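You operate a simulated robot arm through the tools that you are given. There is no shell and no other tool. Be economical: measure what you need, move in short steps, check, and stop when the job is done.

You run a simulated two-armed robot. Do the job below in one go: nothing can be reset, and whatever is moved stays where it is left.

## Task
Pick up the jar that says "spare" from the base film deck top with one hand, pass it to the other hand and put it on the shelf under the dosing bench. Set down upright: jar.

It is judged by the outcome, as a careful person would: the job done as asked, and still so three seconds after it is handed in. It fails if anything else is knocked over, pushed out of place, dropped, spilled or broken.

## Robot
Two 7-joint arms with two-finger parallel grippers on one trunk, on a base that drives. Base frame: it is fixed to the floor where the robot stands at the start and does not move with it; the origin is under the middle of the robot, x ahead of it, y to its left, z up. Lengths are in m, angles in rad, forces in N, time in s.
The left shoulder is at the start at [0.03, 0.119, 1.01], the right one opposite. With the tool pointing down near the work surface each hand reaches from about 0.28 to 0.68 m from the robot's upright axis, wherever it stands, measured 20 degrees to its own side. Places, roughly: shelf under the dosing bench [0.5, -1.3, 0.3]. Payload 3.43 kg a hand.
The TCP of each hand is the grasp point between the finger pads, 0.03 m short of the fingertips. In the tool frame z runs along the fingers and y along their closing line. Largest opening 0.094 m; finger width 0.028, thickness 0.01; the body of the gripper, 0.05 by 0.096 m, starts 0.055 m behind the TCP.
Orientation is that of the tool frame in the base frame, as a unit quaternion [w, x, y, z]. With the fingers straight down and closing along the base's y, the tool's x points along the base's -x, its y along +y and its z along -z.

## Interface
- The arms move only by the tool apply_moves. It takes "left_moves", "right_moves" or both (then of equal length, played together; a hand with none holds still); each is a list of rows, each a list of 2 entries, a list of its own where there are three numbers: the shift along the tool's x, y, z in units of 50 mm (1.0 is 50 mm), then the turn, a rotation vector about the tool's x, y, z in units of 6 degrees (1.0 is 6 degrees). In form: [[[tx, ty, tz], [rx, ry, rz]], ...]. A call has 1 to 8 rows; each row shifts and turns the commanded pose from where the row before left it, along the tool's axes as they then stand. "left_gripper" and "right_gripper" are, for a hand that has rows, the opening, from 0 (shut) to 1 (fully open), set as the call begins (left out, the last holds). A call with a number of a shift or a turn outside -1 to 1 is refused whole. Each row takes 0.2 s and may step no farther than 0.05 m and 0.15 rad from the row before; otherwise, or with a gripper value out of range, the whole call is refused. A pose out of reach is approached as far as the arm can. The call stops where the force on the tool passes 40 N (or 10 N more than at its start, if that is more) or the arm is blocked; 0.2 s more then pass. Each finger travels about 0.072 m/s and halts on what it meets, pressing with about 36 N; the grip force reading is that of the motor and also rises with nothing between the fingers. The clock runs only during rows and for 0.2 s after the last one: add rows that do not move to give the fingers time. The reply holds the time, the measured pose of the TCP, the force on the tool along the base axes, the opening and the grip force, in the units named above and with some noise, with the torque about the TCP (base axes, N m) and any sound that the robot's microphone picked up.
- Cameras (640 x 400 px; columns grow to the right, rows downward): "scene" is now at [0.0436, -0.0077, 1.7123]; the picture's right is [-0.13, -0.99, 0.00], its down [-0.78, 0.10, -0.61] and it looks along [0.61, -0.08, -0.79] (base axes); focal length 281 px, centre (320, 200). "left" rides on the left gripper at [0.076, -0.014, -0.102] in its tool frame; the picture's right is [0.18, 0.98, 0.00], its down [-0.75, 0.14, -0.64] and it looks along [-0.63, 0.12, 0.77] (tool axes); focal length 243 px, centre (320, 200). "right" rides on the right gripper at [0.076, 0.014, -0.102] in its tool frame; the picture's right is [-0.18, 0.98, 0.00], its down [-0.75, -0.14, -0.64] and it looks along [-0.63, -0.12, 0.77] (tool axes); focal length 243 px, centre (320, 200). There is no depth. A picture from a camera that has moved, and an enlarged one, comes with that camera's place and axes in the base frame and with its lens.
- capture(camera): a new picture of that camera. No time passes.
- lift_body(by): slides the trunk up (or, below 0, down) by that many m; the arms and the scene camera ride with it, the base frame stays. It gives what a move gives, with no picture.
- steer(legs): drives the robot by 1 to 6 legs, each [ahead, turn to the left] in m and rad, along the robot's own axes; the way and the turn of a leg run together, so that a leg with both is an arc; at most 1.5 m and 3.142 rad a leg. The arms and the cameras ride along, it lands a little off, and it stops where it bumps. It gives what a move gives.
- pan_tilt(pan, tilt): turns the head with the scene camera to pan (to the left, within 2.496 rad either way) and tilt (down, from -0.506 to 1.204), counted from straight ahead of the robot. It gives what a move gives.
- enlarge(camera, box): a new picture of the part [left, top, right, bottom] of that camera's present view, enlarged. No time passes.
- sign_off(): hands the job in; it is judged then, once.

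Go step by step. Nothing tells you exact positions but the pictures and the camera data: compare them with the known pose of the tool, close in by small moves and look again before you grip or let go. The budget is 120 turns and 108 pictures, counting those below and the enlarged ones. Unless the task says otherwise, let go and move clear before handing in, and close with one line.

The tools are called as name(argument=value, ...) on one line, values as JSON. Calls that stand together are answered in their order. apply_moves: Moves the arms, as the interface text tells. Its arguments: {"type":"object","properties":{"left_moves":{"type":"array"},"left_gripper":{"type":"number"},"right_moves":{"type":"array"},"right_gripper":{"type":"number"}},"required":[]} The other tools are called the same way: lift_body (by) slides the trunk up or down; steer (legs) drives the base; pan_tilt (pan, tilt) turns the head that bears the scene camera; capture (camera) takes a picture; enlarge (camera, box) takes an enlarged picture of a part of a camera's view; sign_off () hands the job in.

At the start:

```text
time: 0.0
left_tool_pos: [0.5308, 0.2689, 1.071]
left_ee_rot: [0.001, 0.001, 1.0, -0.001]
left_force: [1.3, -0.7, 0.7]
left_moment: [-0.01, 0.02, 0.01]
left_width: 0.0941
left_grip_force: 0.1
right_tool_pos: [0.3329, -0.1444, 1.0822]
right_ee_rot: [0.001, 0.0, 1.0, 0.0]
right_force: [0.2, 0.4, 0.7]
right_moment: [-0.02, -0.03, 0.0]
right_width: 0.0937
right_grip_force: 0.0
trunk travel left (down, up): [-0.275, 0.135]
robot x, y, heading: [-0.0003, -0.002, -0.004]
head pan, tilt: [-0.131, 0.909]
```

scene: 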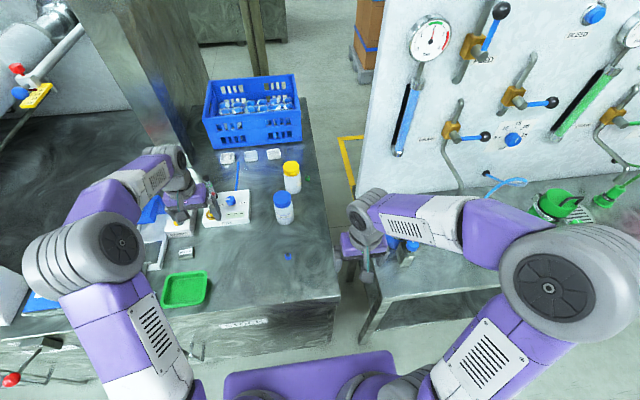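
right: 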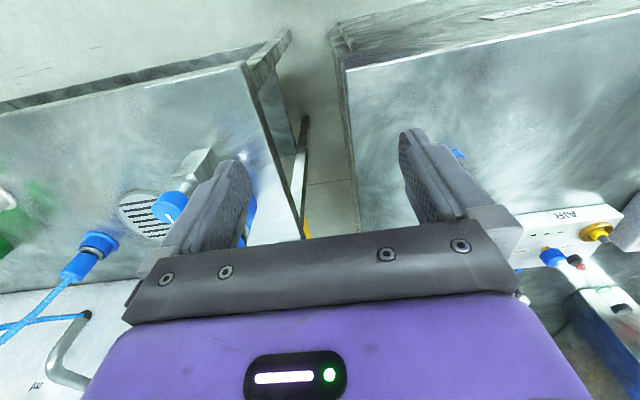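
left: 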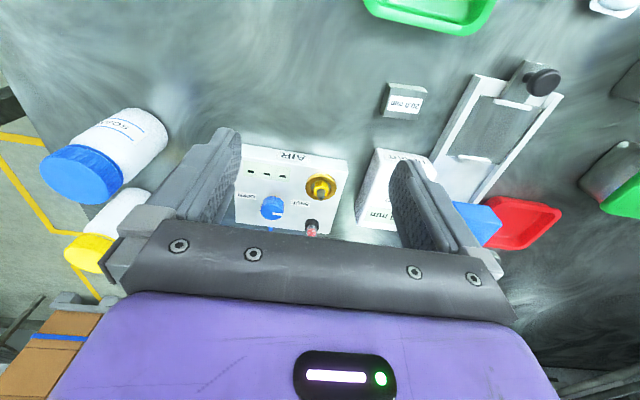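

I see two jars on the deck, one with a blue lid and one with a yellow lid. I'll read the labels first and look toward the dosing bench.

enlarge(camera="scene", box=[220, 140, 340, 240])

enlarge(camera="left", box=[20, 90, 220, 290])

pan_tilt(pan=-1.2, tilt=0.8)

```text
4.00 times, centred on (280, 190) of scene
camera zoom: at [0.0436, -0.0077, 1.7123], right [-0.13, -0.99, 0.0], down [-0.78, 0.1, -0.61], along [0.61, -0.08, -0.79], focal length 1124 px, centre (480, 240)
```

zoom: 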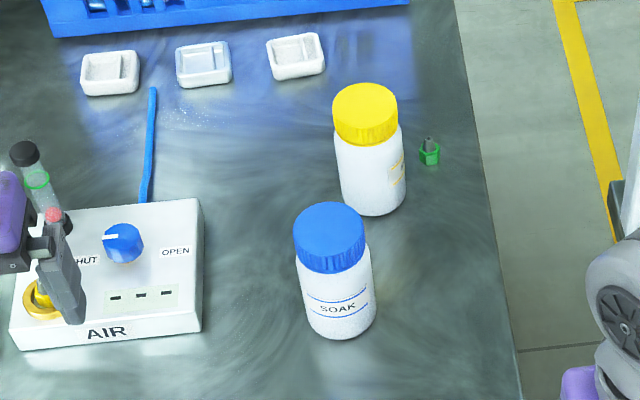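

```text
2.00 times, centred on (120, 190) of left
camera zoom: at [0.4547, 0.2551, 1.1744], right [-0.18, 0.98, 0.0], down [0.75, 0.14, 0.64], along [0.63, 0.12, -0.77], focal length 485 px, centre (720, 220)
```

zoom: 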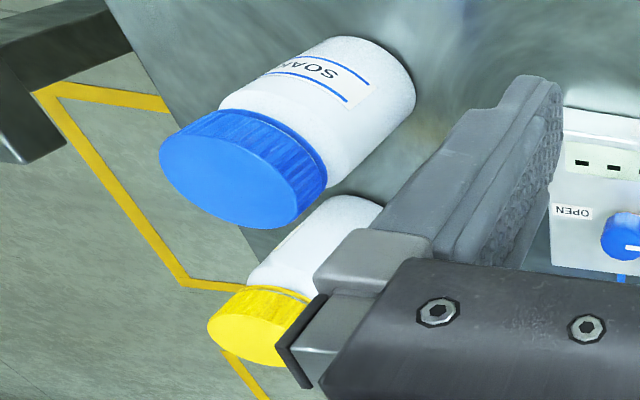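

```text
time: 1.3
left_tool_pos: [0.532, 0.2703, 1.0717]
left_ee_rot: [0.0, 0.0, 1.0, -0.001]
left_force: [-0.3, 0.2, -0.1]
left_moment: [0.02, 0.0, 0.01]
left_width: 0.094
left_grip_force: 0.1
right_tool_pos: [0.3338, -0.1433, 1.0808]
right_ee_rot: [0.001, 0.0, 1.0, 0.0]
right_force: [0.1, 0.0, 0.4]
right_moment: [0.02, 0.02, -0.02]
right_width: 0.0939
right_grip_force: 0.0
trunk travel left (down, up): [-0.275, 0.135]
robot x, y, heading: [0.0018, 0.0023, 0.001]
head pan, tilt: [-1.201, 0.799]
```

The blue-lid jar says SOAK. The yellow one's label faces right; I'll look at the bench and move to read that label.

capture(camera="scene")

```text
102 pictures are left
camera scene: at [-0.0014, -0.0731, 1.7209], right [-0.93, -0.36, 0.0], down [-0.26, 0.67, -0.7], along [0.25, -0.65, -0.72], focal length 281 px, centre (320, 200)
```

scene: 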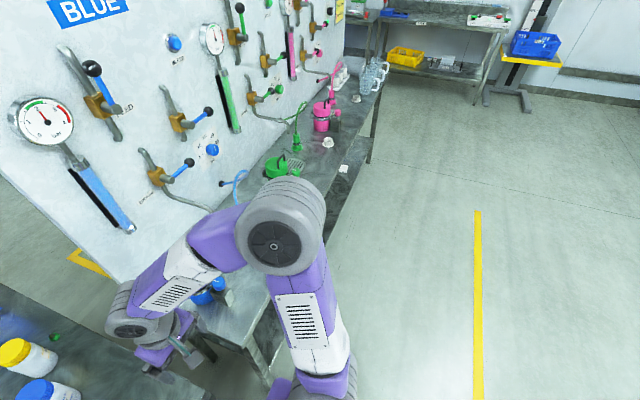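

pan_tilt(pan=-0.5, tilt=0.9)

enlarge(camera="scene", box=[80, 80, 280, 240])

enlarge(camera="right", box=[400, 100, 640, 300])

```text
time: 2.4
left_tool_pos: [0.5311, 0.2698, 1.0712]
left_ee_rot: [0.0, 0.001, 1.0, -0.001]
left_force: [0.1, -0.1, 0.1]
left_moment: [0.0, 0.04, 0.0]
left_width: 0.0939
left_grip_force: 0.0
right_tool_pos: [0.3328, -0.1437, 1.0818]
right_ee_rot: [0.0, 0.0, 1.0, 0.001]
right_force: [-0.7, 0.0, 0.5]
right_moment: [0.01, 0.0, 0.0]
right_width: 0.0941
right_grip_force: 0.1
trunk travel left (down, up): [-0.275, 0.135]
robot x, y, heading: [0.0018, -0.0009, 0.002]
head pan, tilt: [-0.499, 0.901]
```

```text
2.50 times, centred on (180, 160) of scene
camera zoom: at [0.0355, -0.0341, 1.713], right [-0.48, -0.88, 0.0], down [-0.69, 0.38, -0.62], along [0.55, -0.3, -0.78], focal length 703 px, centre (670, 300)
```

zoom: 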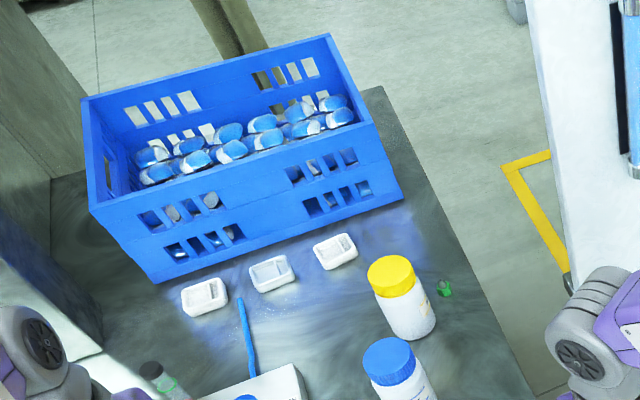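

```text
2.00 times, centred on (520, 200) of right
camera zoom: at [0.2566, -0.1291, 1.1839], right [0.18, 0.98, 0.0], down [0.75, -0.14, 0.64], along [0.63, -0.12, -0.77], focal length 485 px, centre (-80, 200)
```

zoom: 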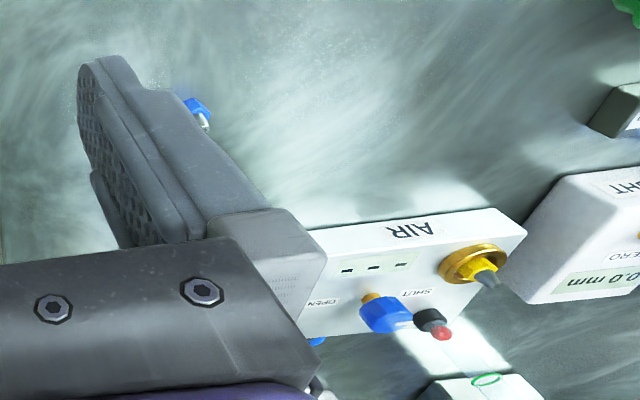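

The yellow jar is near (0.76, 0.0), with the deck top around z 0.85. I'll tilt the right hand so its camera can read the yellow jar's label.

apply_moves(right_moves=[[[-0.6, -0.7, -0.3], [0, 0, 0]], [[-0.6, -0.7, -0.3], [0, 0, 0]], [[0, -0.7, -0.5], [0, 0, 0]], [[0, 0, 0], [0, -1, 0]], [[0, 0, 0], [0, -1, 0]], [[0, 0, 0], [0, -1, 0]], [[0, 0, 0], [0, -1, 0]], [[0, 0, 0], [0, -1, 0]]])

capture(camera="right")

```text
time: 4.2
left_tool_pos: [0.5309, 0.2688, 1.0723]
left_ee_rot: [0.0, 0.0, 1.0, -0.001]
left_force: [-0.1, -0.3, 0.3]
left_moment: [-0.02, -0.03, -0.01]
left_width: 0.0938
left_grip_force: 0.0
right_tool_pos: [0.3934, -0.2476, 1.1373]
right_ee_rot: [0.259, 0.0, 0.966, 0.0]
right_force: [0.1, 0.3, -0.2]
right_moment: [-0.01, 0.02, 0.02]
right_width: 0.0941
right_grip_force: 0.0
trunk travel left (down, up): [-0.275, 0.135]
robot x, y, heading: [-0.0006, -0.0019, -0.001]
head pan, tilt: [-0.499, 0.901]
```

```text
99 pictures are left
camera right: at [0.2755, -0.2333, 1.1875], right [0.16, 0.98, 0.09], down [0.33, -0.14, 0.93], along [0.93, -0.12, -0.35], focal length 243 px, centre (320, 200)
```

right: 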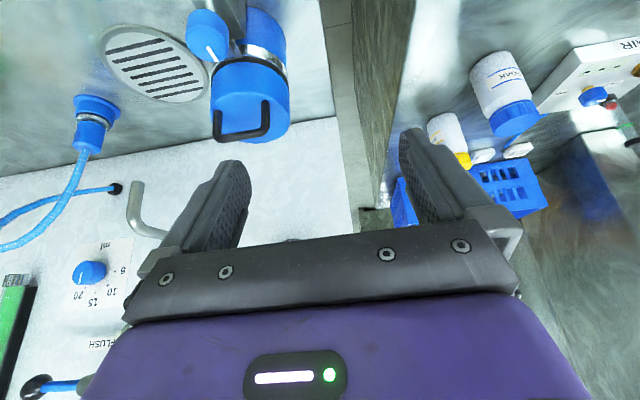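

enlarge(camera="right", box=[410, 40, 560, 180])

```text
2.86 times, centred on (485, 110) of right
camera zoom: at [0.2755, -0.2333, 1.1875], right [0.16, 0.98, 0.09], down [0.33, -0.14, 0.93], along [0.93, -0.12, -0.35], focal length 693 px, centre (-151, 457)
```

zoom: 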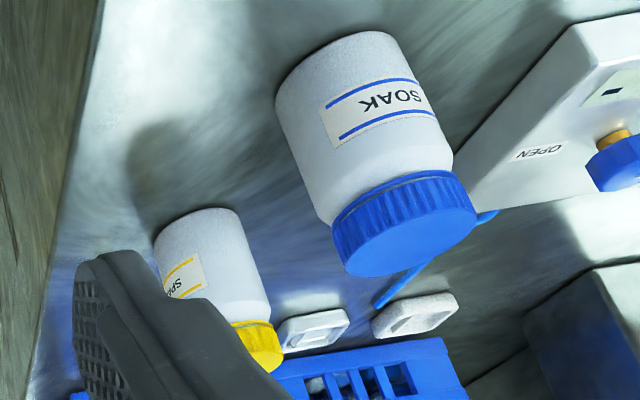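

The yellow jar's label starts "SP…", so it's the spare one. It is out of reach from here, so I'll tuck the right hand back and check the gap in front of the base before driving in.

apply_moves(right_moves=[[[0, 0, 0], [0, 1, 0]], [[0, 0, 0], [0, 1, 0]], [[0, 0, 0], [0, 1, 0]], [[0, 0, 0], [0, 1, 0]], [[0, 0, 0], [0, 1, 0]], [[0.6, 0.7, -0.3], [0, 0, 0]], [[0.6, 0.7, -0.3], [0, 0, 0]], [[0.6, 0, -0.5], [0, 0, 0]]])

pan_tilt(pan=0, tilt=1.2)

capture(camera="scene")

```text
time: 6.0
left_tool_pos: [0.5308, 0.2686, 1.0734]
left_ee_rot: [0.001, -0.001, 1.0, 0.0]
left_force: [0.2, -0.4, 0.5]
left_moment: [0.02, 0.0, -0.01]
left_width: 0.0939
left_grip_force: 0.0
right_tool_pos: [0.3, -0.1765, 1.1941]
right_ee_rot: [0.0, 0.0, 1.0, 0.0]
right_force: [0.0, -0.2, 0.6]
right_moment: [0.01, -0.03, 0.0]
right_width: 0.0941
right_grip_force: 0.1
trunk travel left (down, up): [-0.275, 0.135]
robot x, y, heading: [0.0016, -0.0004, -0.003]
head pan, tilt: [-0.499, 0.901]
```

```text
time: 6.9
left_tool_pos: [0.5311, 0.2698, 1.0712]
left_ee_rot: [0.0, 0.0, 1.0, 0.0]
left_force: [-0.4, -0.5, 0.0]
left_moment: [-0.01, 0.01, -0.02]
left_width: 0.0939
left_grip_force: 0.1
right_tool_pos: [0.3024, -0.1755, 1.1922]
right_ee_rot: [-0.001, 0.0, 1.0, 0.0]
right_force: [0.3, -0.1, -0.4]
right_moment: [0.03, 0.02, 0.0]
right_width: 0.0939
right_grip_force: 0.0
trunk travel left (down, up): [-0.275, 0.135]
robot x, y, heading: [-0.001, 0.0029, -0.0]
head pan, tilt: [0.0, 1.201]
```

```text
97 pictures are left
camera scene: at [0.025, 0.0019, 1.6932], right [0.0, -1.0, 0.0], down [-0.93, 0.0, -0.36], along [0.36, 0.0, -0.93], focal length 281 px, centre (320, 200)
```

scene: 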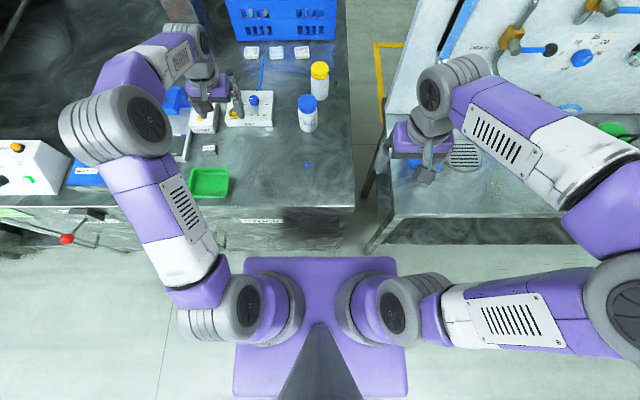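

The base has only a few cm to the deck, so I'll reach instead with a pitched tool. The right hand comes in from the right side, away from the SOAK jar: first turn it 18° left and pitch it 30° outward.

apply_moves(right_moves=[[[0, 0, 0], [0, 0, -1]], [[0, 0, 0], [0, 0, -1]], [[0, 0, 0], [0, 0, -1]], [[0, 0, 0], [0, -1, 0]], [[0, 0, 0], [0, -1, 0]], [[0, 0, 0], [0, -1, 0]], [[0, 0, 0], [0, -1, 0]], [[0, 0, 0], [0, -1, 0]]], right_gripper=1)

```text
time: 8.7
left_tool_pos: [0.5313, 0.2697, 1.0716]
left_ee_rot: [0.0, 0.0, 1.0, 0.0]
left_force: [1.1, -0.4, 0.7]
left_moment: [-0.03, 0.01, 0.0]
left_width: 0.094
left_grip_force: 0.0
right_tool_pos: [0.3026, -0.1795, 1.1912]
right_ee_rot: [0.257, -0.151, 0.954, 0.04]
right_force: [-0.6, 0.2, -0.2]
right_moment: [-0.01, -0.06, 0.01]
right_width: 0.0939
right_grip_force: 0.1
trunk travel left (down, up): [-0.275, 0.135]
robot x, y, heading: [-0.0019, 0.0002, -0.004]
head pan, tilt: [0.0, 1.201]
```

apply_moves(right_moves=[[[-0.7, 0.06, 0.6], [0, 0, 0]], [[-0.7, 0.06, 0.6], [0, 0, 0]], [[-0.7, 0.06, 0.6], [0, 0, 0]], [[-0.7, 0.06, 0.6], [0, 0, 0]], [[-0.7, 0.06, 0.6], [0, 0, 0]], [[-0.7, 0.06, 0.6], [0, 0, 0]], [[-0.7, 0.06, 0.6], [0, 0, 0]], [[-0.7, 0.06, 0.6], [0, 0, 0]]])

capture(camera="scene")

capture(camera="right")

```text
time: 10.5
left_tool_pos: [0.533, 0.2702, 1.0699]
left_ee_rot: [0.0, 0.0, 1.0, 0.0]
left_force: [0.1, 0.7, 0.1]
left_moment: [-0.01, 0.0, -0.03]
left_width: 0.0939
left_grip_force: 0.1
right_tool_pos: [0.6434, -0.0431, 1.1225]
right_ee_rot: [0.255, -0.151, 0.954, 0.041]
right_force: [0.6, 0.4, -0.2]
right_moment: [0.01, 0.06, 0.01]
right_width: 0.094
right_grip_force: 0.0
trunk travel left (down, up): [-0.275, 0.135]
robot x, y, heading: [-0.0013, -0.001, -0.003]
head pan, tilt: [0.0, 1.201]
```

```text
96 pictures are left
camera scene: at [0.0269, 0.003, 1.6931], right [0.0, -1.0, 0.0], down [-0.93, 0.0, -0.36], along [0.36, 0.0, -0.93], focal length 281 px, centre (320, 200)
```

scene: 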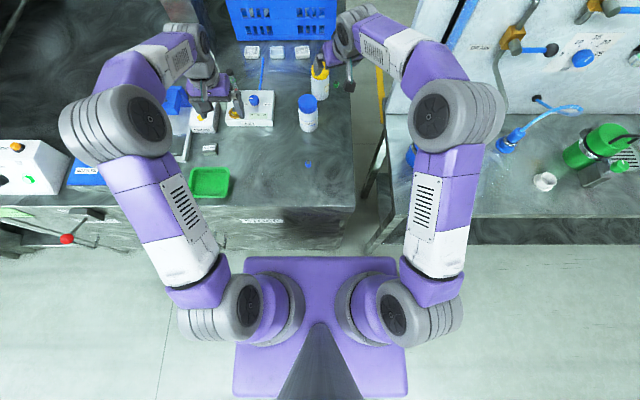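

```text
95 pictures are left
camera right: at [0.5262, -0.0654, 1.1718], right [-0.15, 0.98, 0.09], down [0.36, -0.03, 0.93], along [0.92, 0.18, -0.35], focal length 243 px, centre (320, 200)
```

right: 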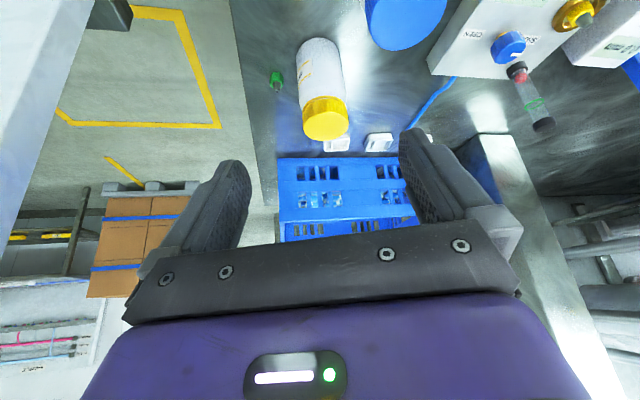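

The elbow looks clear. I put the yellow lid top at about (0.752, -0.003, 0.996), and I'll move to hover just above it.

apply_moves(right_moves=[[[-0.46, 0.03, 0.75], [0, 0, 0]], [[-0.46, 0.03, 0.75], [0, 0, 0]], [[-0.46, 0.03, 0.75], [0, 0, 0]]])

capture(camera="right")

pan_tilt(pan=0, tilt=0.8)

enlarge(camera="scene", box=[240, 110, 400, 220])

capture(camera="left")

```text
time: 11.3
left_tool_pos: [0.5318, 0.2702, 1.0716]
left_ee_rot: [0.0, 0.0, 1.0, 0.0]
left_force: [0.4, 0.3, 0.8]
left_moment: [0.05, -0.03, 0.0]
left_width: 0.0942
left_grip_force: 0.2
right_tool_pos: [0.7296, -0.0111, 1.0628]
right_ee_rot: [0.255, -0.151, 0.954, 0.04]
right_force: [-0.2, 0.2, -0.1]
right_moment: [-0.01, -0.01, 0.01]
right_width: 0.0942
right_grip_force: 0.1
right hand out of reach, approached as far as the arm can: row 3
trunk travel left (down, up): [-0.275, 0.135]
robot x, y, heading: [0.002, 0.0015, 0.001]
head pan, tilt: [0.0, 1.201]
```

```text
94 pictures are left
camera right: at [0.6134, -0.0349, 1.113], right [-0.15, 0.98, 0.09], down [0.36, -0.03, 0.93], along [0.92, 0.18, -0.35], focal length 243 px, centre (320, 200)
```

right: 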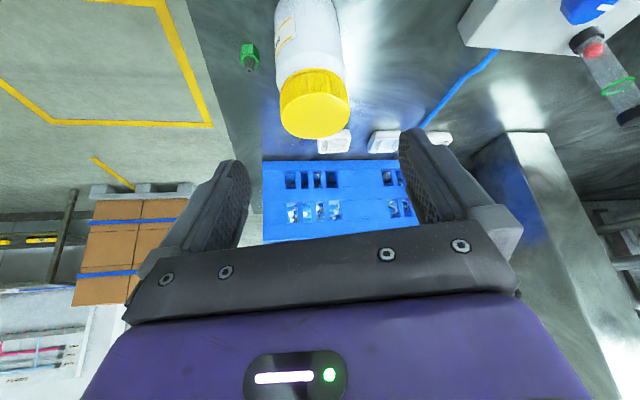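

```text
time: 12.2
left_tool_pos: [0.5322, 0.2688, 1.0708]
left_ee_rot: [0.0, 0.001, 1.0, 0.0]
left_force: [0.4, -0.5, -0.5]
left_moment: [0.01, 0.02, -0.02]
left_width: 0.0939
left_grip_force: 0.0
right_tool_pos: [0.7304, -0.0125, 1.0628]
right_ee_rot: [0.256, -0.151, 0.954, 0.041]
right_force: [0.2, -0.3, -0.3]
right_moment: [-0.02, 0.01, -0.02]
right_width: 0.0942
right_grip_force: 0.0
trunk travel left (down, up): [-0.275, 0.135]
robot x, y, heading: [0.0012, 0.0013, 0.0]
head pan, tilt: [0.0, 0.799]
```

```text
3.64 times, centred on (320, 165) of scene
camera zoom: at [0.05, 0.0021, 1.7209], right [0.0, -1.0, 0.0], down [-0.72, 0.0, -0.7], along [0.7, 0.0, -0.72], focal length 1022 px, centre (320, 327)
```

zoom: 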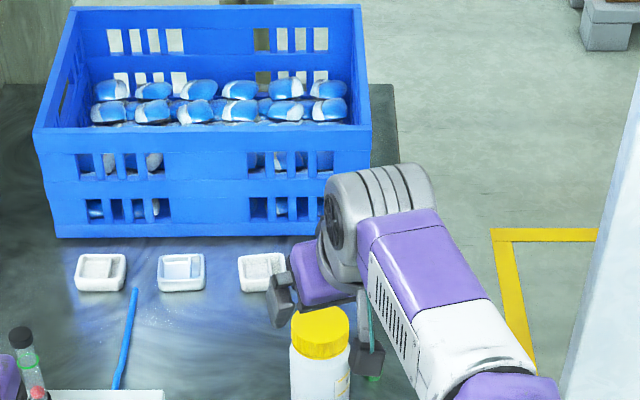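

```text
92 pictures are left
camera left: at [0.4548, 0.2552, 1.1744], right [-0.18, 0.98, 0.0], down [0.75, 0.14, 0.64], along [0.63, 0.12, -0.77], focal length 243 px, centre (320, 200)
```

left: 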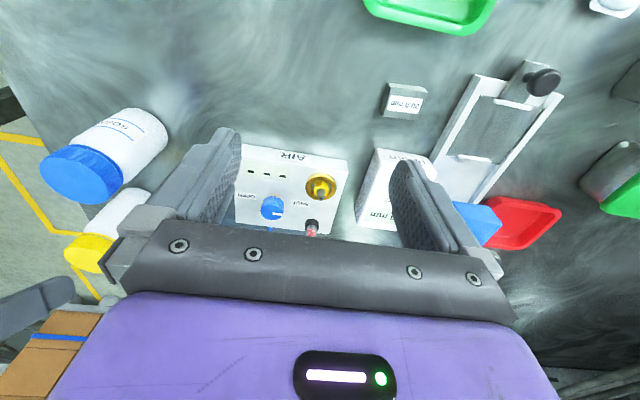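

The arm is at its reach limit while high. Raising the trunk brings the shoulder level with the wrist, so I'll do that and then come down onto the jar.

lift_body(by=0.12)

```text
time: 13.7
left_tool_pos: [0.5301, 0.2685, 1.191]
left_ee_rot: [0.0, 0.0, 1.0, -0.001]
left_force: [-0.6, 0.4, -0.2]
left_moment: [-0.04, 0.02, -0.03]
left_width: 0.0941
left_grip_force: 0.1
right_tool_pos: [0.7313, -0.0127, 1.1829]
right_ee_rot: [0.255, -0.151, 0.954, 0.04]
right_force: [-0.4, 0.6, -0.1]
right_moment: [0.0, 0.0, 0.01]
right_width: 0.0942
right_grip_force: 0.0
trunk travel left (down, up): [-0.395, 0.015]
robot x, y, heading: [0.0024, 0.0023, 0.003]
head pan, tilt: [0.0, 0.799]
```

apply_moves(right_moves=[[[0.4, 0, 0.69], [0, 0, 0]], [[0.4, 0, 0.69], [0, 0, 0]], [[0.4, 0, 0.69], [0, 0, 0]]])

```text
time: 14.5
left_tool_pos: [0.5314, 0.2695, 1.1919]
left_ee_rot: [0.001, 0.0, 1.0, 0.0]
left_force: [0.5, 0.0, 0.5]
left_moment: [-0.04, 0.03, -0.01]
left_width: 0.094
left_grip_force: 0.0
right_tool_pos: [0.7312, -0.0127, 1.0652]
right_ee_rot: [0.256, -0.15, 0.954, 0.04]
right_force: [0.0, 0.0, 0.4]
right_moment: [-0.01, 0.01, 0.01]
right_width: 0.0937
right_grip_force: 0.0
trunk travel left (down, up): [-0.395, 0.015]
robot x, y, heading: [0.001, -0.0011, -0.002]
head pan, tilt: [0.0, 0.799]
```

apply_moves(right_moves=[[[-0.13, 0.05, 0.65], [0, 0, 0]]])

capture(camera="right")

enlarge(camera="scene", box=[240, 130, 400, 230])

```text
time: 14.9
left_tool_pos: [0.5322, 0.2702, 1.1904]
left_ee_rot: [-0.001, 0.0, 1.0, 0.0]
left_force: [0.8, 0.4, -0.1]
left_moment: [-0.03, 0.04, -0.03]
left_width: 0.0939
left_grip_force: 0.0
right_tool_pos: [0.7344, -0.0114, 1.0367]
right_ee_rot: [0.256, -0.151, 0.954, 0.041]
right_force: [0.3, 0.2, -0.2]
right_moment: [0.0, 0.02, 0.0]
right_width: 0.0939
right_grip_force: 0.0
right hand out of reach, approached as far as the arm can: row 1
trunk travel left (down, up): [-0.395, 0.015]
robot x, y, heading: [0.0032, 0.0008, 0.0]
head pan, tilt: [0.0, 0.799]
```

```text
91 pictures are left
camera right: at [0.6182, -0.0342, 1.0867], right [-0.15, 0.98, 0.09], down [0.36, -0.03, 0.93], along [0.92, 0.18, -0.35], focal length 243 px, centre (320, 200)
```

right: 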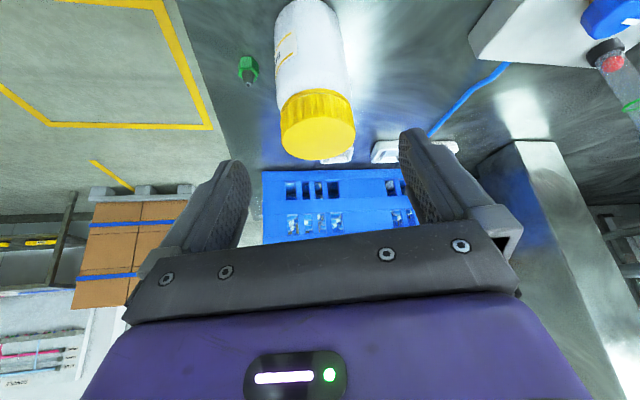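

```text
4.00 times, centred on (320, 180) of scene
camera zoom: at [0.0511, 0.0022, 1.8408], right [0.0, -1.0, 0.0], down [-0.72, 0.0, -0.7], along [0.7, 0.0, -0.72], focal length 1124 px, centre (320, 280)
```

zoom: 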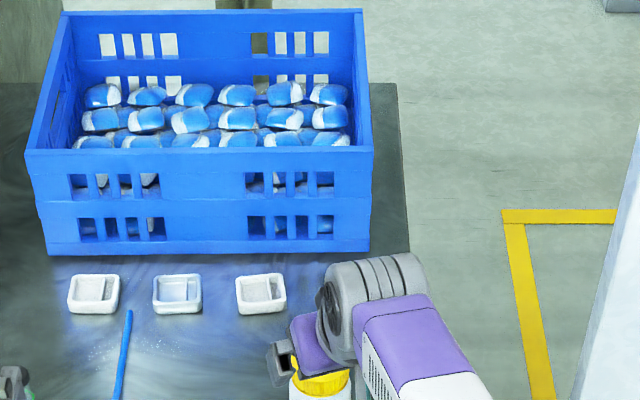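

Still about 16 mm short in x. Pitching the hand another 9° outward brings the wrist back and should extend the reach.

apply_moves(right_moves=[[[0, 0, 0], [0, -0.75, 0]], [[0, 0, 0], [0, -0.75, 0]], [[0, 0, 0], [0, 0, 0]]])

```text
time: 15.7
left_tool_pos: [0.5309, 0.2699, 1.1907]
left_ee_rot: [0.0, 0.0, 1.0, -0.001]
left_force: [0.8, 0.1, -0.6]
left_moment: [0.0, 0.01, -0.02]
left_width: 0.0942
left_grip_force: 0.0
right_tool_pos: [0.7351, -0.0121, 1.0375]
right_ee_rot: [0.331, -0.148, 0.93, 0.053]
right_force: [0.0, -0.9, -0.3]
right_moment: [-0.04, 0.01, 0.01]
right_width: 0.0938
right_grip_force: 0.1
trunk travel left (down, up): [-0.395, 0.015]
robot x, y, heading: [-0.0001, 0.001, 0.004]
head pan, tilt: [0.0, 0.799]
```

apply_moves(right_moves=[[[-0.15, 0.05, 0.38], [0, 0, 0]], [[0, 0, 0], [0, 0, 0]]])

capture(camera="right")

pan_tilt(pan=0.0, tilt=1.1)

capture(camera="scene")

```text
time: 16.3
left_tool_pos: [0.531, 0.2683, 1.1918]
left_ee_rot: [0.0, 0.0, 1.0, 0.0]
left_force: [-0.8, -0.2, -0.3]
left_moment: [-0.01, -0.02, -0.01]
left_width: 0.0936
left_grip_force: 0.1
right_tool_pos: [0.7505, -0.0034, 1.0266]
right_ee_rot: [0.329, -0.147, 0.931, 0.052]
right_force: [-0.3, -0.5, -0.1]
right_moment: [0.0, -0.03, -0.03]
right_width: 0.0937
right_grip_force: 0.0
trunk travel left (down, up): [-0.395, 0.015]
robot x, y, heading: [-0.0048, -0.0015, -0.001]
head pan, tilt: [0.0, 0.799]
```

```text
89 pictures are left
camera right: at [0.6279, -0.0282, 1.0584], right [-0.17, 0.98, 0.12], down [0.22, -0.08, 0.97], along [0.96, 0.19, -0.2], focal length 243 px, centre (320, 200)
```

right: 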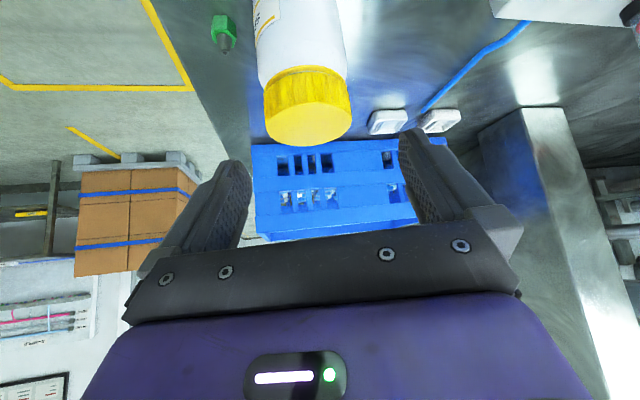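

```text
time: 17.1
left_tool_pos: [0.5305, 0.2692, 1.1915]
left_ee_rot: [-0.001, 0.0, 1.0, -0.001]
left_force: [0.7, 0.6, 0.3]
left_moment: [0.01, 0.05, 0.01]
left_width: 0.0942
left_grip_force: 0.0
right_tool_pos: [0.7524, -0.0033, 1.0262]
right_ee_rot: [0.329, -0.148, 0.931, 0.052]
right_force: [0.6, 0.4, 0.3]
right_moment: [-0.05, 0.02, 0.01]
right_width: 0.0942
right_grip_force: 0.0
trunk travel left (down, up): [-0.395, 0.015]
robot x, y, heading: [-0.002, 0.0016, -0.001]
head pan, tilt: [0.0, 1.1]
```

```text
88 pictures are left
camera scene: at [0.0326, 0.0022, 1.8192], right [0.0, -1.0, 0.0], down [-0.89, 0.0, -0.45], along [0.45, 0.0, -0.89], focal length 281 px, centre (320, 200)
```

scene: 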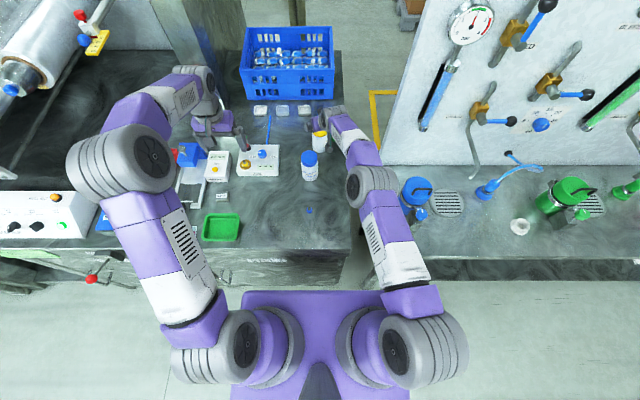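

The hand is now over the jar, offset within a few mm. I'll descend straight down around the lid.

apply_moves(right_moves=[[[0.28, 0, 0.34], [0, 0, 0]], [[0.28, 0, 0.34], [0, 0, 0]], [[0.25, -0.02, 0.32], [0, 0, 0]]])

capture(camera="right")

enlarge(camera="scene", box=[270, 90, 370, 190])

```text
time: 17.9
left_tool_pos: [0.5318, 0.2692, 1.1918]
left_ee_rot: [0.0, 0.0, 1.0, 0.001]
left_force: [-0.8, 0.7, 0.1]
left_moment: [-0.01, -0.02, 0.01]
left_width: 0.0938
left_grip_force: 0.1
right_tool_pos: [0.7436, -0.0092, 0.9652]
right_ee_rot: [0.33, -0.148, 0.931, 0.053]
right_force: [1.7, -0.3, 1.2]
right_moment: [0.01, 0.03, 0.03]
right_width: 0.0938
right_grip_force: 0.0
right hand out of reach, approached as far as the arm can: row 2, 3
trunk travel left (down, up): [-0.395, 0.015]
robot x, y, heading: [0.0019, 0.0018, -0.0]
head pan, tilt: [0.0, 1.1]
```

```text
87 pictures are left
camera right: at [0.621, -0.0338, 0.9953], right [-0.17, 0.98, 0.12], down [0.22, -0.08, 0.97], along [0.96, 0.19, -0.2], focal length 243 px, centre (320, 200)
```

right: 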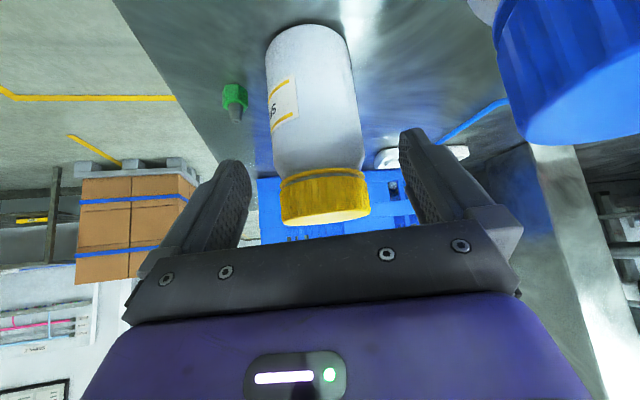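

```text
4.00 times, centred on (320, 140) of scene
camera zoom: at [0.0327, 0.002, 1.8191], right [0.0, -1.0, 0.0], down [-0.89, 0.0, -0.45], along [0.45, 0.0, -0.89], focal length 1124 px, centre (320, 440)
```

zoom: 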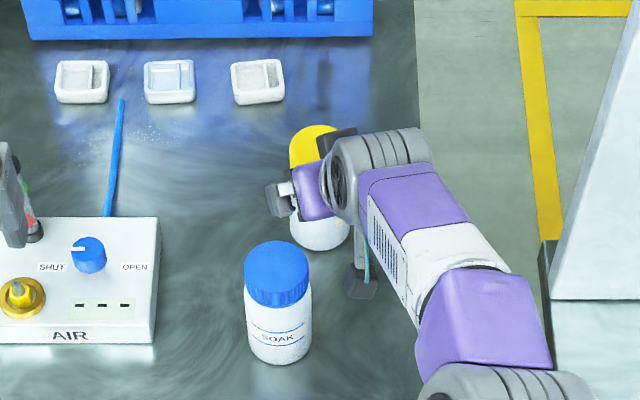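

Better triangulation puts the jar at about x 0.775, y 0.0, with its top at z 0.972, so the hand is about 3 cm short. I'll lift slightly, drive ahead 3.5 cm (the base gap allows it) and look again.

apply_moves(right_moves=[[[-0.35, 0, -0.45], [0, 0, 0]], [[-0.35, 0, -0.45], [0, 0, 0]]])

steer(legs=[[0.035, 0]])

capture(camera="right")

capture(camera="scene")

```text
time: 18.5
left_tool_pos: [0.5319, 0.27, 1.1918]
left_ee_rot: [0.0, 0.0, 1.0, 0.001]
left_force: [-0.5, 0.4, -0.7]
left_moment: [0.0, 0.02, 0.04]
left_width: 0.094
left_grip_force: 0.1
right_tool_pos: [0.7396, -0.0106, 1.021]
right_ee_rot: [0.33, -0.148, 0.931, 0.053]
right_force: [-0.2, 0.1, -0.6]
right_moment: [0.0, 0.01, 0.02]
right_width: 0.0941
right_grip_force: 0.2
trunk travel left (down, up): [-0.395, 0.015]
robot x, y, heading: [0.003, 0.0027, 0.003]
head pan, tilt: [0.0, 1.1]
```

```text
time: 19.3
left_tool_pos: [0.5659, 0.2704, 1.1916]
left_ee_rot: [0.001, 0.0, 1.0, 0.0]
left_force: [-0.2, 0.1, 0.5]
left_moment: [-0.01, 0.02, 0.0]
left_width: 0.0941
left_grip_force: 0.1
right_tool_pos: [0.7746, -0.0098, 1.0206]
right_ee_rot: [0.331, -0.147, 0.931, 0.052]
right_force: [-0.1, 1.0, 0.1]
right_moment: [-0.01, 0.01, 0.0]
right_width: 0.0941
right_grip_force: 0.1
trunk travel left (down, up): [-0.395, 0.015]
robot x, y, heading: [0.0345, -0.0042, 0.004]
head pan, tilt: [0.0, 1.1]
```

```text
85 pictures are left
camera right: at [0.6521, -0.0337, 1.0529], right [-0.17, 0.98, 0.12], down [0.22, -0.08, 0.97], along [0.96, 0.19, -0.2], focal length 243 px, centre (320, 200)
```

right: 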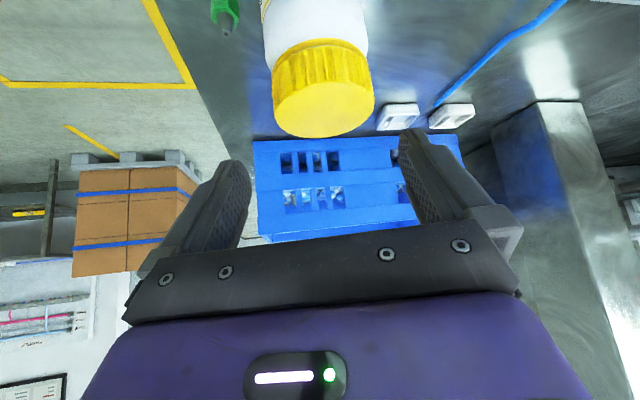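

```text
84 pictures are left
camera scene: at [0.0657, 0.0021, 1.8193], right [0.0, -1.0, 0.0], down [-0.89, 0.0, -0.46], along [0.46, 0.0, -0.89], focal length 281 px, centre (320, 200)
```

scene: 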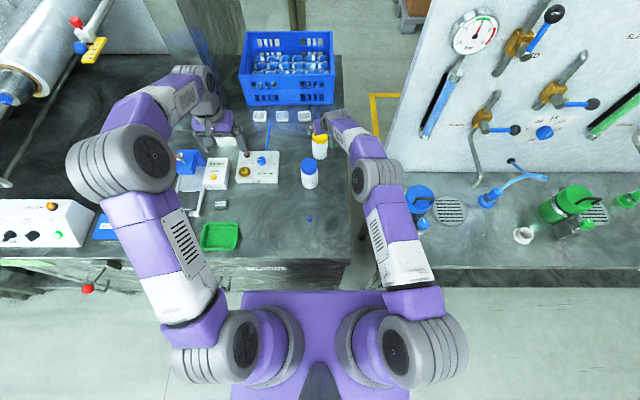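

Now it fits: the jar is at about (0.779, 0.0), lid top at 0.972, and the hand is above it. Descending around the lid.

apply_moves(right_moves=[[[0.29, 0.05, 0.41], [0, 0, 0]], [[0.29, 0.05, 0.41], [0, 0, 0]], [[0.29, 0.05, 0.41], [0, 0, 0]]])

capture(camera="right")

enlarge(camera="scene", box=[270, 90, 370, 190])

```text
time: 20.1
left_tool_pos: [0.5656, 0.2681, 1.1925]
left_ee_rot: [0.0, 0.0, 1.0, 0.0]
left_force: [-0.4, -0.3, 0.8]
left_moment: [-0.01, -0.01, 0.05]
left_width: 0.0939
left_grip_force: 0.1
right_tool_pos: [0.774, -0.0037, 0.9542]
right_ee_rot: [0.33, -0.147, 0.931, 0.052]
right_force: [-0.7, -0.1, -0.3]
right_moment: [0.02, 0.01, -0.01]
right_width: 0.0941
right_grip_force: 0.2
right hand out of reach, approached as far as the arm can: row 3
trunk travel left (down, up): [-0.395, 0.015]
robot x, y, heading: [0.0329, -0.003, 0.002]
head pan, tilt: [0.0, 1.1]
```

```text
83 pictures are left
camera right: at [0.6509, -0.0289, 0.9854], right [-0.17, 0.98, 0.12], down [0.22, -0.08, 0.97], along [0.96, 0.19, -0.2], focal length 243 px, centre (320, 200)
```

right: 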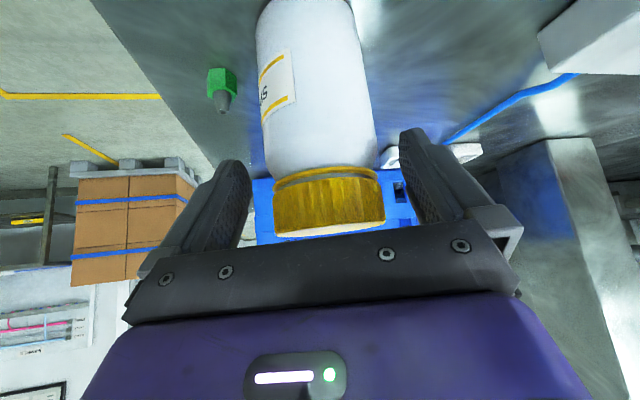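

```text
4.00 times, centred on (320, 140) of scene
camera zoom: at [0.0664, 0.0017, 1.8192], right [0.0, -1.0, 0.0], down [-0.89, 0.0, -0.45], along [0.45, 0.0, -0.89], focal length 1124 px, centre (320, 440)
```

zoom: 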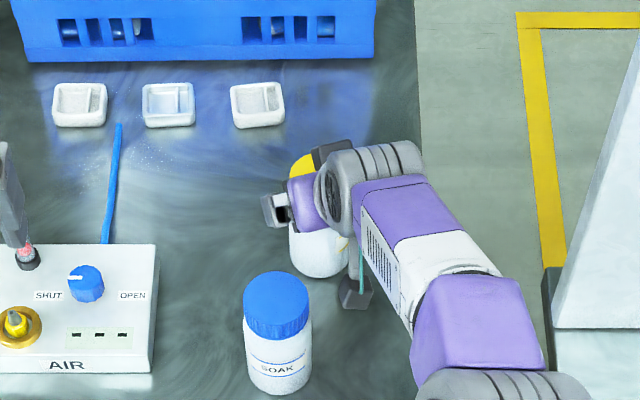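

Aligned laterally. I'll lower the trunk 12 mm to seat the fingers deeper, then close.

lift_body(by=-0.012)

apply_moves(right_moves=[[[0, 0, 0], [0, 0, 0]], [[0, 0, 0], [0, 0, 0]], [[0, 0, 0], [0, 0, 0]], [[0, 0, 0], [0, 0, 0]]], right_gripper=0.2)

capture(camera="right")

```text
time: 20.7
left_tool_pos: [0.5658, 0.2705, 1.1796]
left_ee_rot: [0.0, 0.0, 1.0, -0.001]
left_force: [-0.5, 0.6, 0.3]
left_moment: [0.01, 0.01, 0.0]
left_width: 0.0943
left_grip_force: 0.1
right_tool_pos: [0.7744, -0.0037, 0.9424]
right_ee_rot: [0.329, -0.147, 0.931, 0.052]
right_force: [-0.1, -0.3, 0.4]
right_moment: [-0.02, -0.01, -0.02]
right_width: 0.0941
right_grip_force: 0.1
trunk travel left (down, up): [-0.383, 0.027]
robot x, y, heading: [0.0324, -0.0021, 0.001]
head pan, tilt: [0.0, 1.1]
```

```text
time: 21.7
left_tool_pos: [0.5649, 0.2704, 1.1791]
left_ee_rot: [0.0, 0.0, 1.0, 0.0]
left_force: [0.5, 0.1, -0.3]
left_moment: [0.02, 0.02, -0.02]
left_width: 0.094
left_grip_force: 0.0
right_tool_pos: [0.7748, -0.0041, 0.9429]
right_ee_rot: [0.33, -0.147, 0.931, 0.052]
right_force: [-0.3, 0.0, 1.7]
right_moment: [0.09, 0.07, 0.03]
right_width: 0.0603
right_grip_force: 36.2
trunk travel left (down, up): [-0.383, 0.027]
robot x, y, heading: [0.0354, 0.0017, -0.002]
head pan, tilt: [0.0, 1.1]
```

```text
81 pictures are left
camera right: at [0.6512, -0.0283, 0.9736], right [-0.17, 0.98, 0.12], down [0.22, -0.08, 0.97], along [0.96, 0.19, -0.2], focal length 243 px, centre (320, 200)
```

right: 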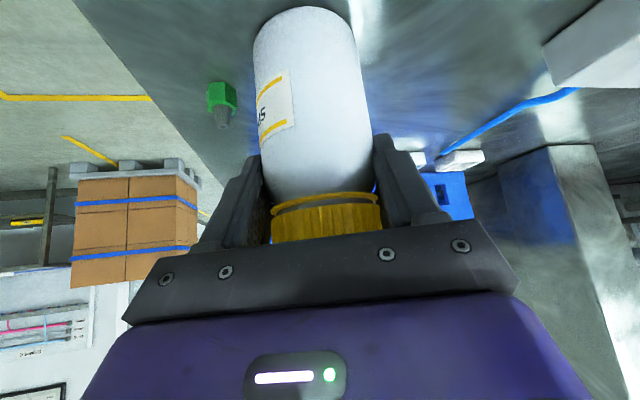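

The jar is gripped at a width of 0.060 m. Lifting gently and checking.

lift_body(by=0.025)

apply_moves(right_moves=[[[-0.25, 0, -0.38], [0, 0, 0]], [[-0.4, 0, -0.6], [0, 0, 0]], [[-0.4, 0, -0.65], [0, 0, 0]], [[-0.4, 0, -0.65], [0, 0, 0]]])

capture(camera="right")

capture(camera="scene")

```text
time: 22.4
left_tool_pos: [0.5649, 0.2693, 1.2044]
left_ee_rot: [0.0, 0.0, 1.0, 0.0]
left_force: [-0.3, -0.2, 0.5]
left_moment: [-0.02, -0.01, 0.0]
left_width: 0.0942
left_grip_force: 0.1
right_tool_pos: [0.7743, -0.0034, 0.9678]
right_ee_rot: [0.331, -0.148, 0.931, 0.052]
right_force: [-1.6, -2.0, 4.8]
right_moment: [-0.02, 0.22, 0.07]
right_width: 0.0603
right_grip_force: 35.9
trunk travel left (down, up): [-0.408, 0.002]
robot x, y, heading: [0.0351, 0.0016, 0.002]
head pan, tilt: [0.0, 1.1]
```

```text
time: 23.4
left_tool_pos: [0.5654, 0.2697, 1.2044]
left_ee_rot: [0.0, 0.0, 1.0, 0.0]
left_force: [-0.1, -0.2, 0.3]
left_moment: [-0.01, -0.01, -0.02]
left_width: 0.0939
left_grip_force: 0.1
right_tool_pos: [0.7601, -0.0104, 1.1017]
right_ee_rot: [0.329, -0.148, 0.931, 0.052]
right_force: [-0.4, 0.1, -1.1]
right_moment: [-0.01, -0.04, 0.02]
right_width: 0.06
right_grip_force: 35.8
trunk travel left (down, up): [-0.408, 0.002]
robot x, y, heading: [0.0327, 0.0008, -0.0]
head pan, tilt: [0.0, 1.1]
```

```text
80 pictures are left
camera right: at [0.6377, -0.0345, 1.1337], right [-0.17, 0.98, 0.12], down [0.22, -0.08, 0.97], along [0.96, 0.19, -0.2], focal length 243 px, centre (320, 200)
```

right: 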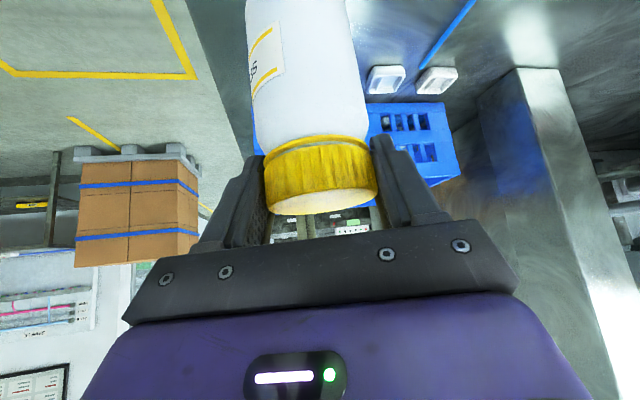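

```text
79 pictures are left
camera scene: at [0.066, 0.0021, 1.8322], right [0.0, -1.0, 0.0], down [-0.89, 0.0, -0.45], along [0.45, 0.0, -0.89], focal length 281 px, centre (320, 200)
```

scene: 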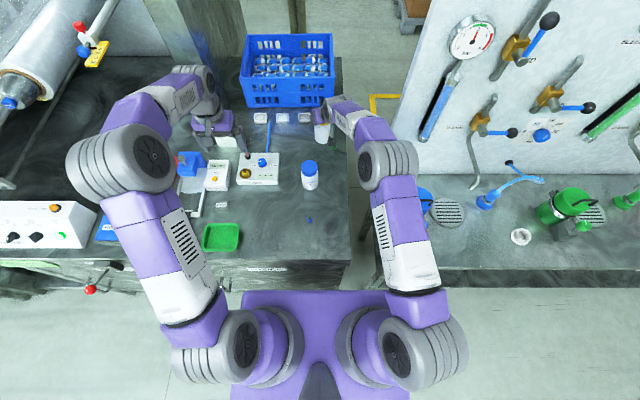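

The jar seems to have shifted within the grip. I'll look closer before going on.

enlarge(camera="scene", box=[270, 80, 370, 180])

enlarge(camera="right", box=[200, 0, 460, 260])

capture(camera="left")

```text
4.00 times, centred on (320, 130) of scene
camera zoom: at [0.066, 0.0021, 1.8322], right [0.0, -1.0, 0.0], down [-0.89, 0.0, -0.45], along [0.45, 0.0, -0.89], focal length 1124 px, centre (320, 480)
```

zoom: 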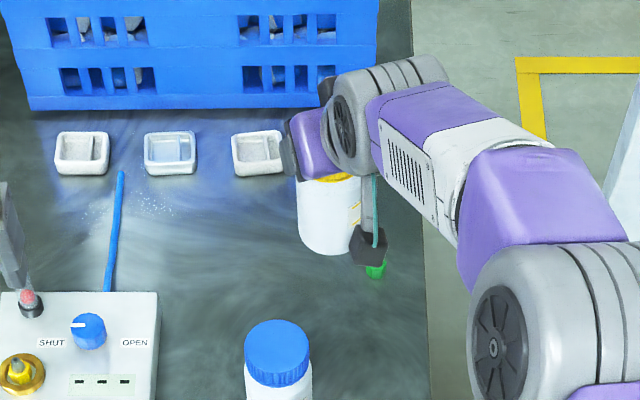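

```text
1.54 times, centred on (330, 130) of right
camera zoom: at [0.6377, -0.0345, 1.1337], right [-0.17, 0.98, 0.12], down [0.22, -0.08, 0.97], along [0.96, 0.19, -0.2], focal length 373 px, centre (305, 308)
```

zoom: 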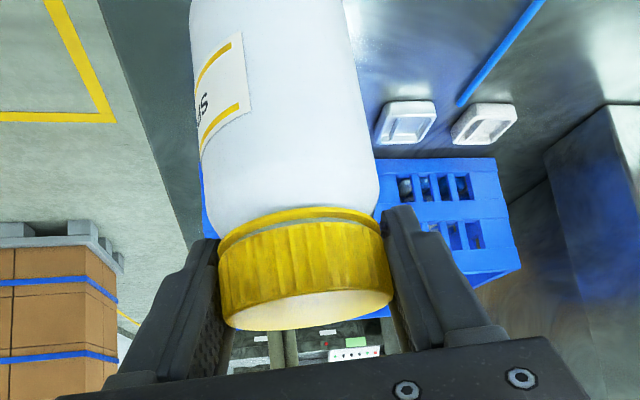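

```text
76 pictures are left
camera left: at [0.4884, 0.2555, 1.3079], right [-0.18, 0.98, 0.0], down [0.75, 0.14, 0.64], along [0.63, 0.12, -0.77], focal length 243 px, centre (320, 200)
```

left: 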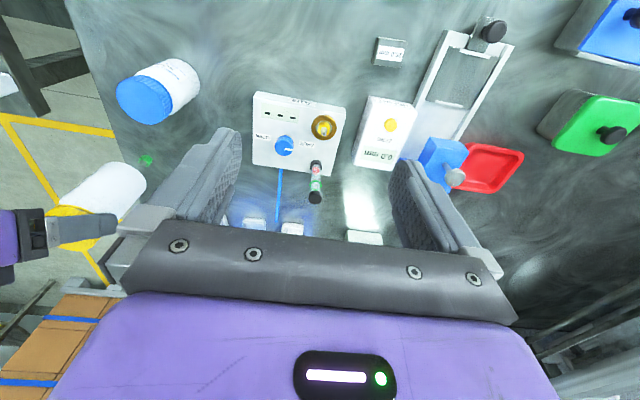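

The jar has settled about 2 cm lower in the grip with a slight tilt. I'll wait 1 s to check whether it's still slipping.

apply_moves(right_moves=[[[0, 0, 0], [0, 0, 0]], [[0, 0, 0], [0, 0, 0]], [[0, 0, 0], [0, 0, 0]], [[0, 0, 0], [0, 0, 0]], [[0, 0, 0], [0, 0, 0]]], right_gripper=0)

enlarge(camera="right", box=[200, 0, 460, 260])

```text
time: 24.6
left_tool_pos: [0.5656, 0.2691, 1.2045]
left_ee_rot: [0.0, 0.001, 1.0, 0.0]
left_force: [-0.2, -1.1, 0.1]
left_moment: [-0.01, -0.02, 0.02]
left_width: 0.094
left_grip_force: 0.1
right_tool_pos: [0.7619, -0.01, 1.1007]
right_ee_rot: [0.33, -0.148, 0.931, 0.053]
right_force: [-0.6, 0.1, -1.5]
right_moment: [0.04, 0.01, 0.03]
right_width: 0.0599
right_grip_force: 36.0
trunk travel left (down, up): [-0.408, 0.002]
robot x, y, heading: [0.0374, -0.0004, 0.001]
head pan, tilt: [0.0, 1.1]
```

```text
1.54 times, centred on (330, 130) of right
camera zoom: at [0.6389, -0.0344, 1.1333], right [-0.17, 0.98, 0.12], down [0.22, -0.08, 0.97], along [0.96, 0.19, -0.2], focal length 373 px, centre (305, 308)
```

zoom: 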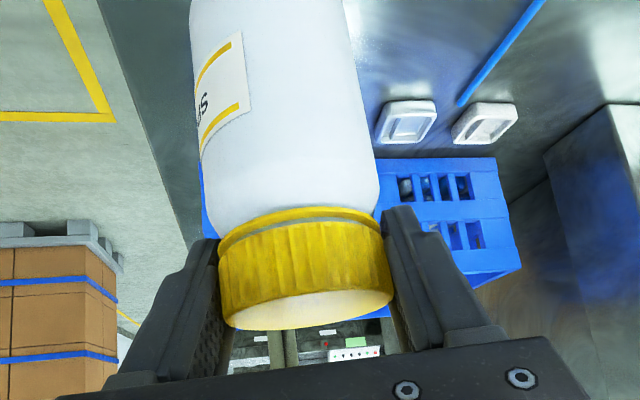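

It's stable, and the jar is light. Next I'll raise it a bit more and bring it back to a handover spot in front of the trunk, above clear deck.

apply_moves(right_moves=[[[-0.5, 0, -0.62], [0, 0, 0]], [[0.63, 0.2, -0.51], [0, 0, 0]], [[0.63, 0.2, -0.51], [0, 0, 0]], [[0.63, 0.2, -0.51], [0, 0, 0]], [[0.63, 0.2, -0.51], [0, 0, 0]], [[0.63, 0.2, -0.51], [0, 0, 0]], [[0.63, 0.2, -0.51], [0, 0, 0]], [[0.63, 0.2, -0.51], [0, 0, 0]]])

capture(camera="scene")

capture(camera="right")

```text
time: 26.4
left_tool_pos: [0.5644, 0.2705, 1.2054]
left_ee_rot: [0.001, 0.0, 1.0, -0.001]
left_force: [-0.2, -0.7, -0.4]
left_moment: [0.02, -0.04, 0.05]
left_width: 0.0941
left_grip_force: 0.1
right_tool_pos: [0.465, -0.0305, 1.1382]
right_ee_rot: [0.331, -0.148, 0.931, 0.053]
right_force: [-0.5, -0.6, -1.3]
right_moment: [0.01, 0.0, -0.01]
right_width: 0.0595
right_grip_force: 35.5
trunk travel left (down, up): [-0.408, 0.002]
robot x, y, heading: [0.0326, 0.0006, -0.001]
head pan, tilt: [0.0, 1.1]
```

```text
74 pictures are left
camera scene: at [0.0656, 0.0019, 1.8322], right [0.0, -1.0, 0.0], down [-0.89, 0.0, -0.45], along [0.45, 0.0, -0.89], focal length 281 px, centre (320, 200)
```

scene: 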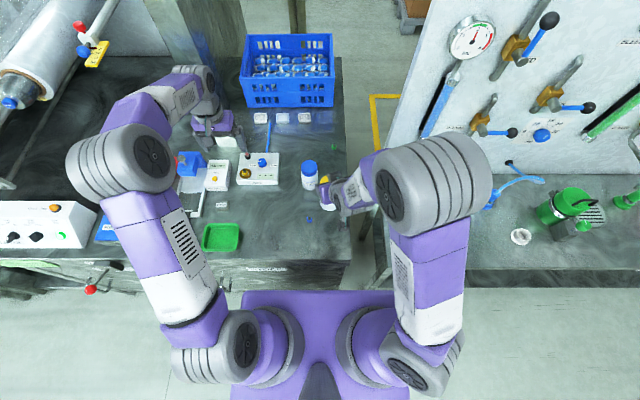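

```text
73 pictures are left
camera right: at [0.3421, -0.0552, 1.1704], right [-0.17, 0.98, 0.12], down [0.21, -0.08, 0.97], along [0.96, 0.19, -0.2], focal length 243 px, centre (320, 200)
```

right: 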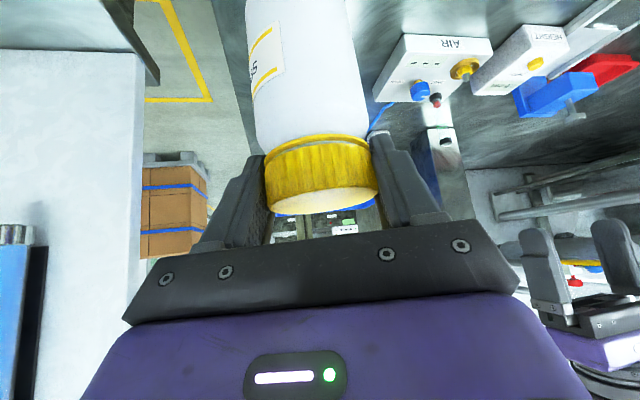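

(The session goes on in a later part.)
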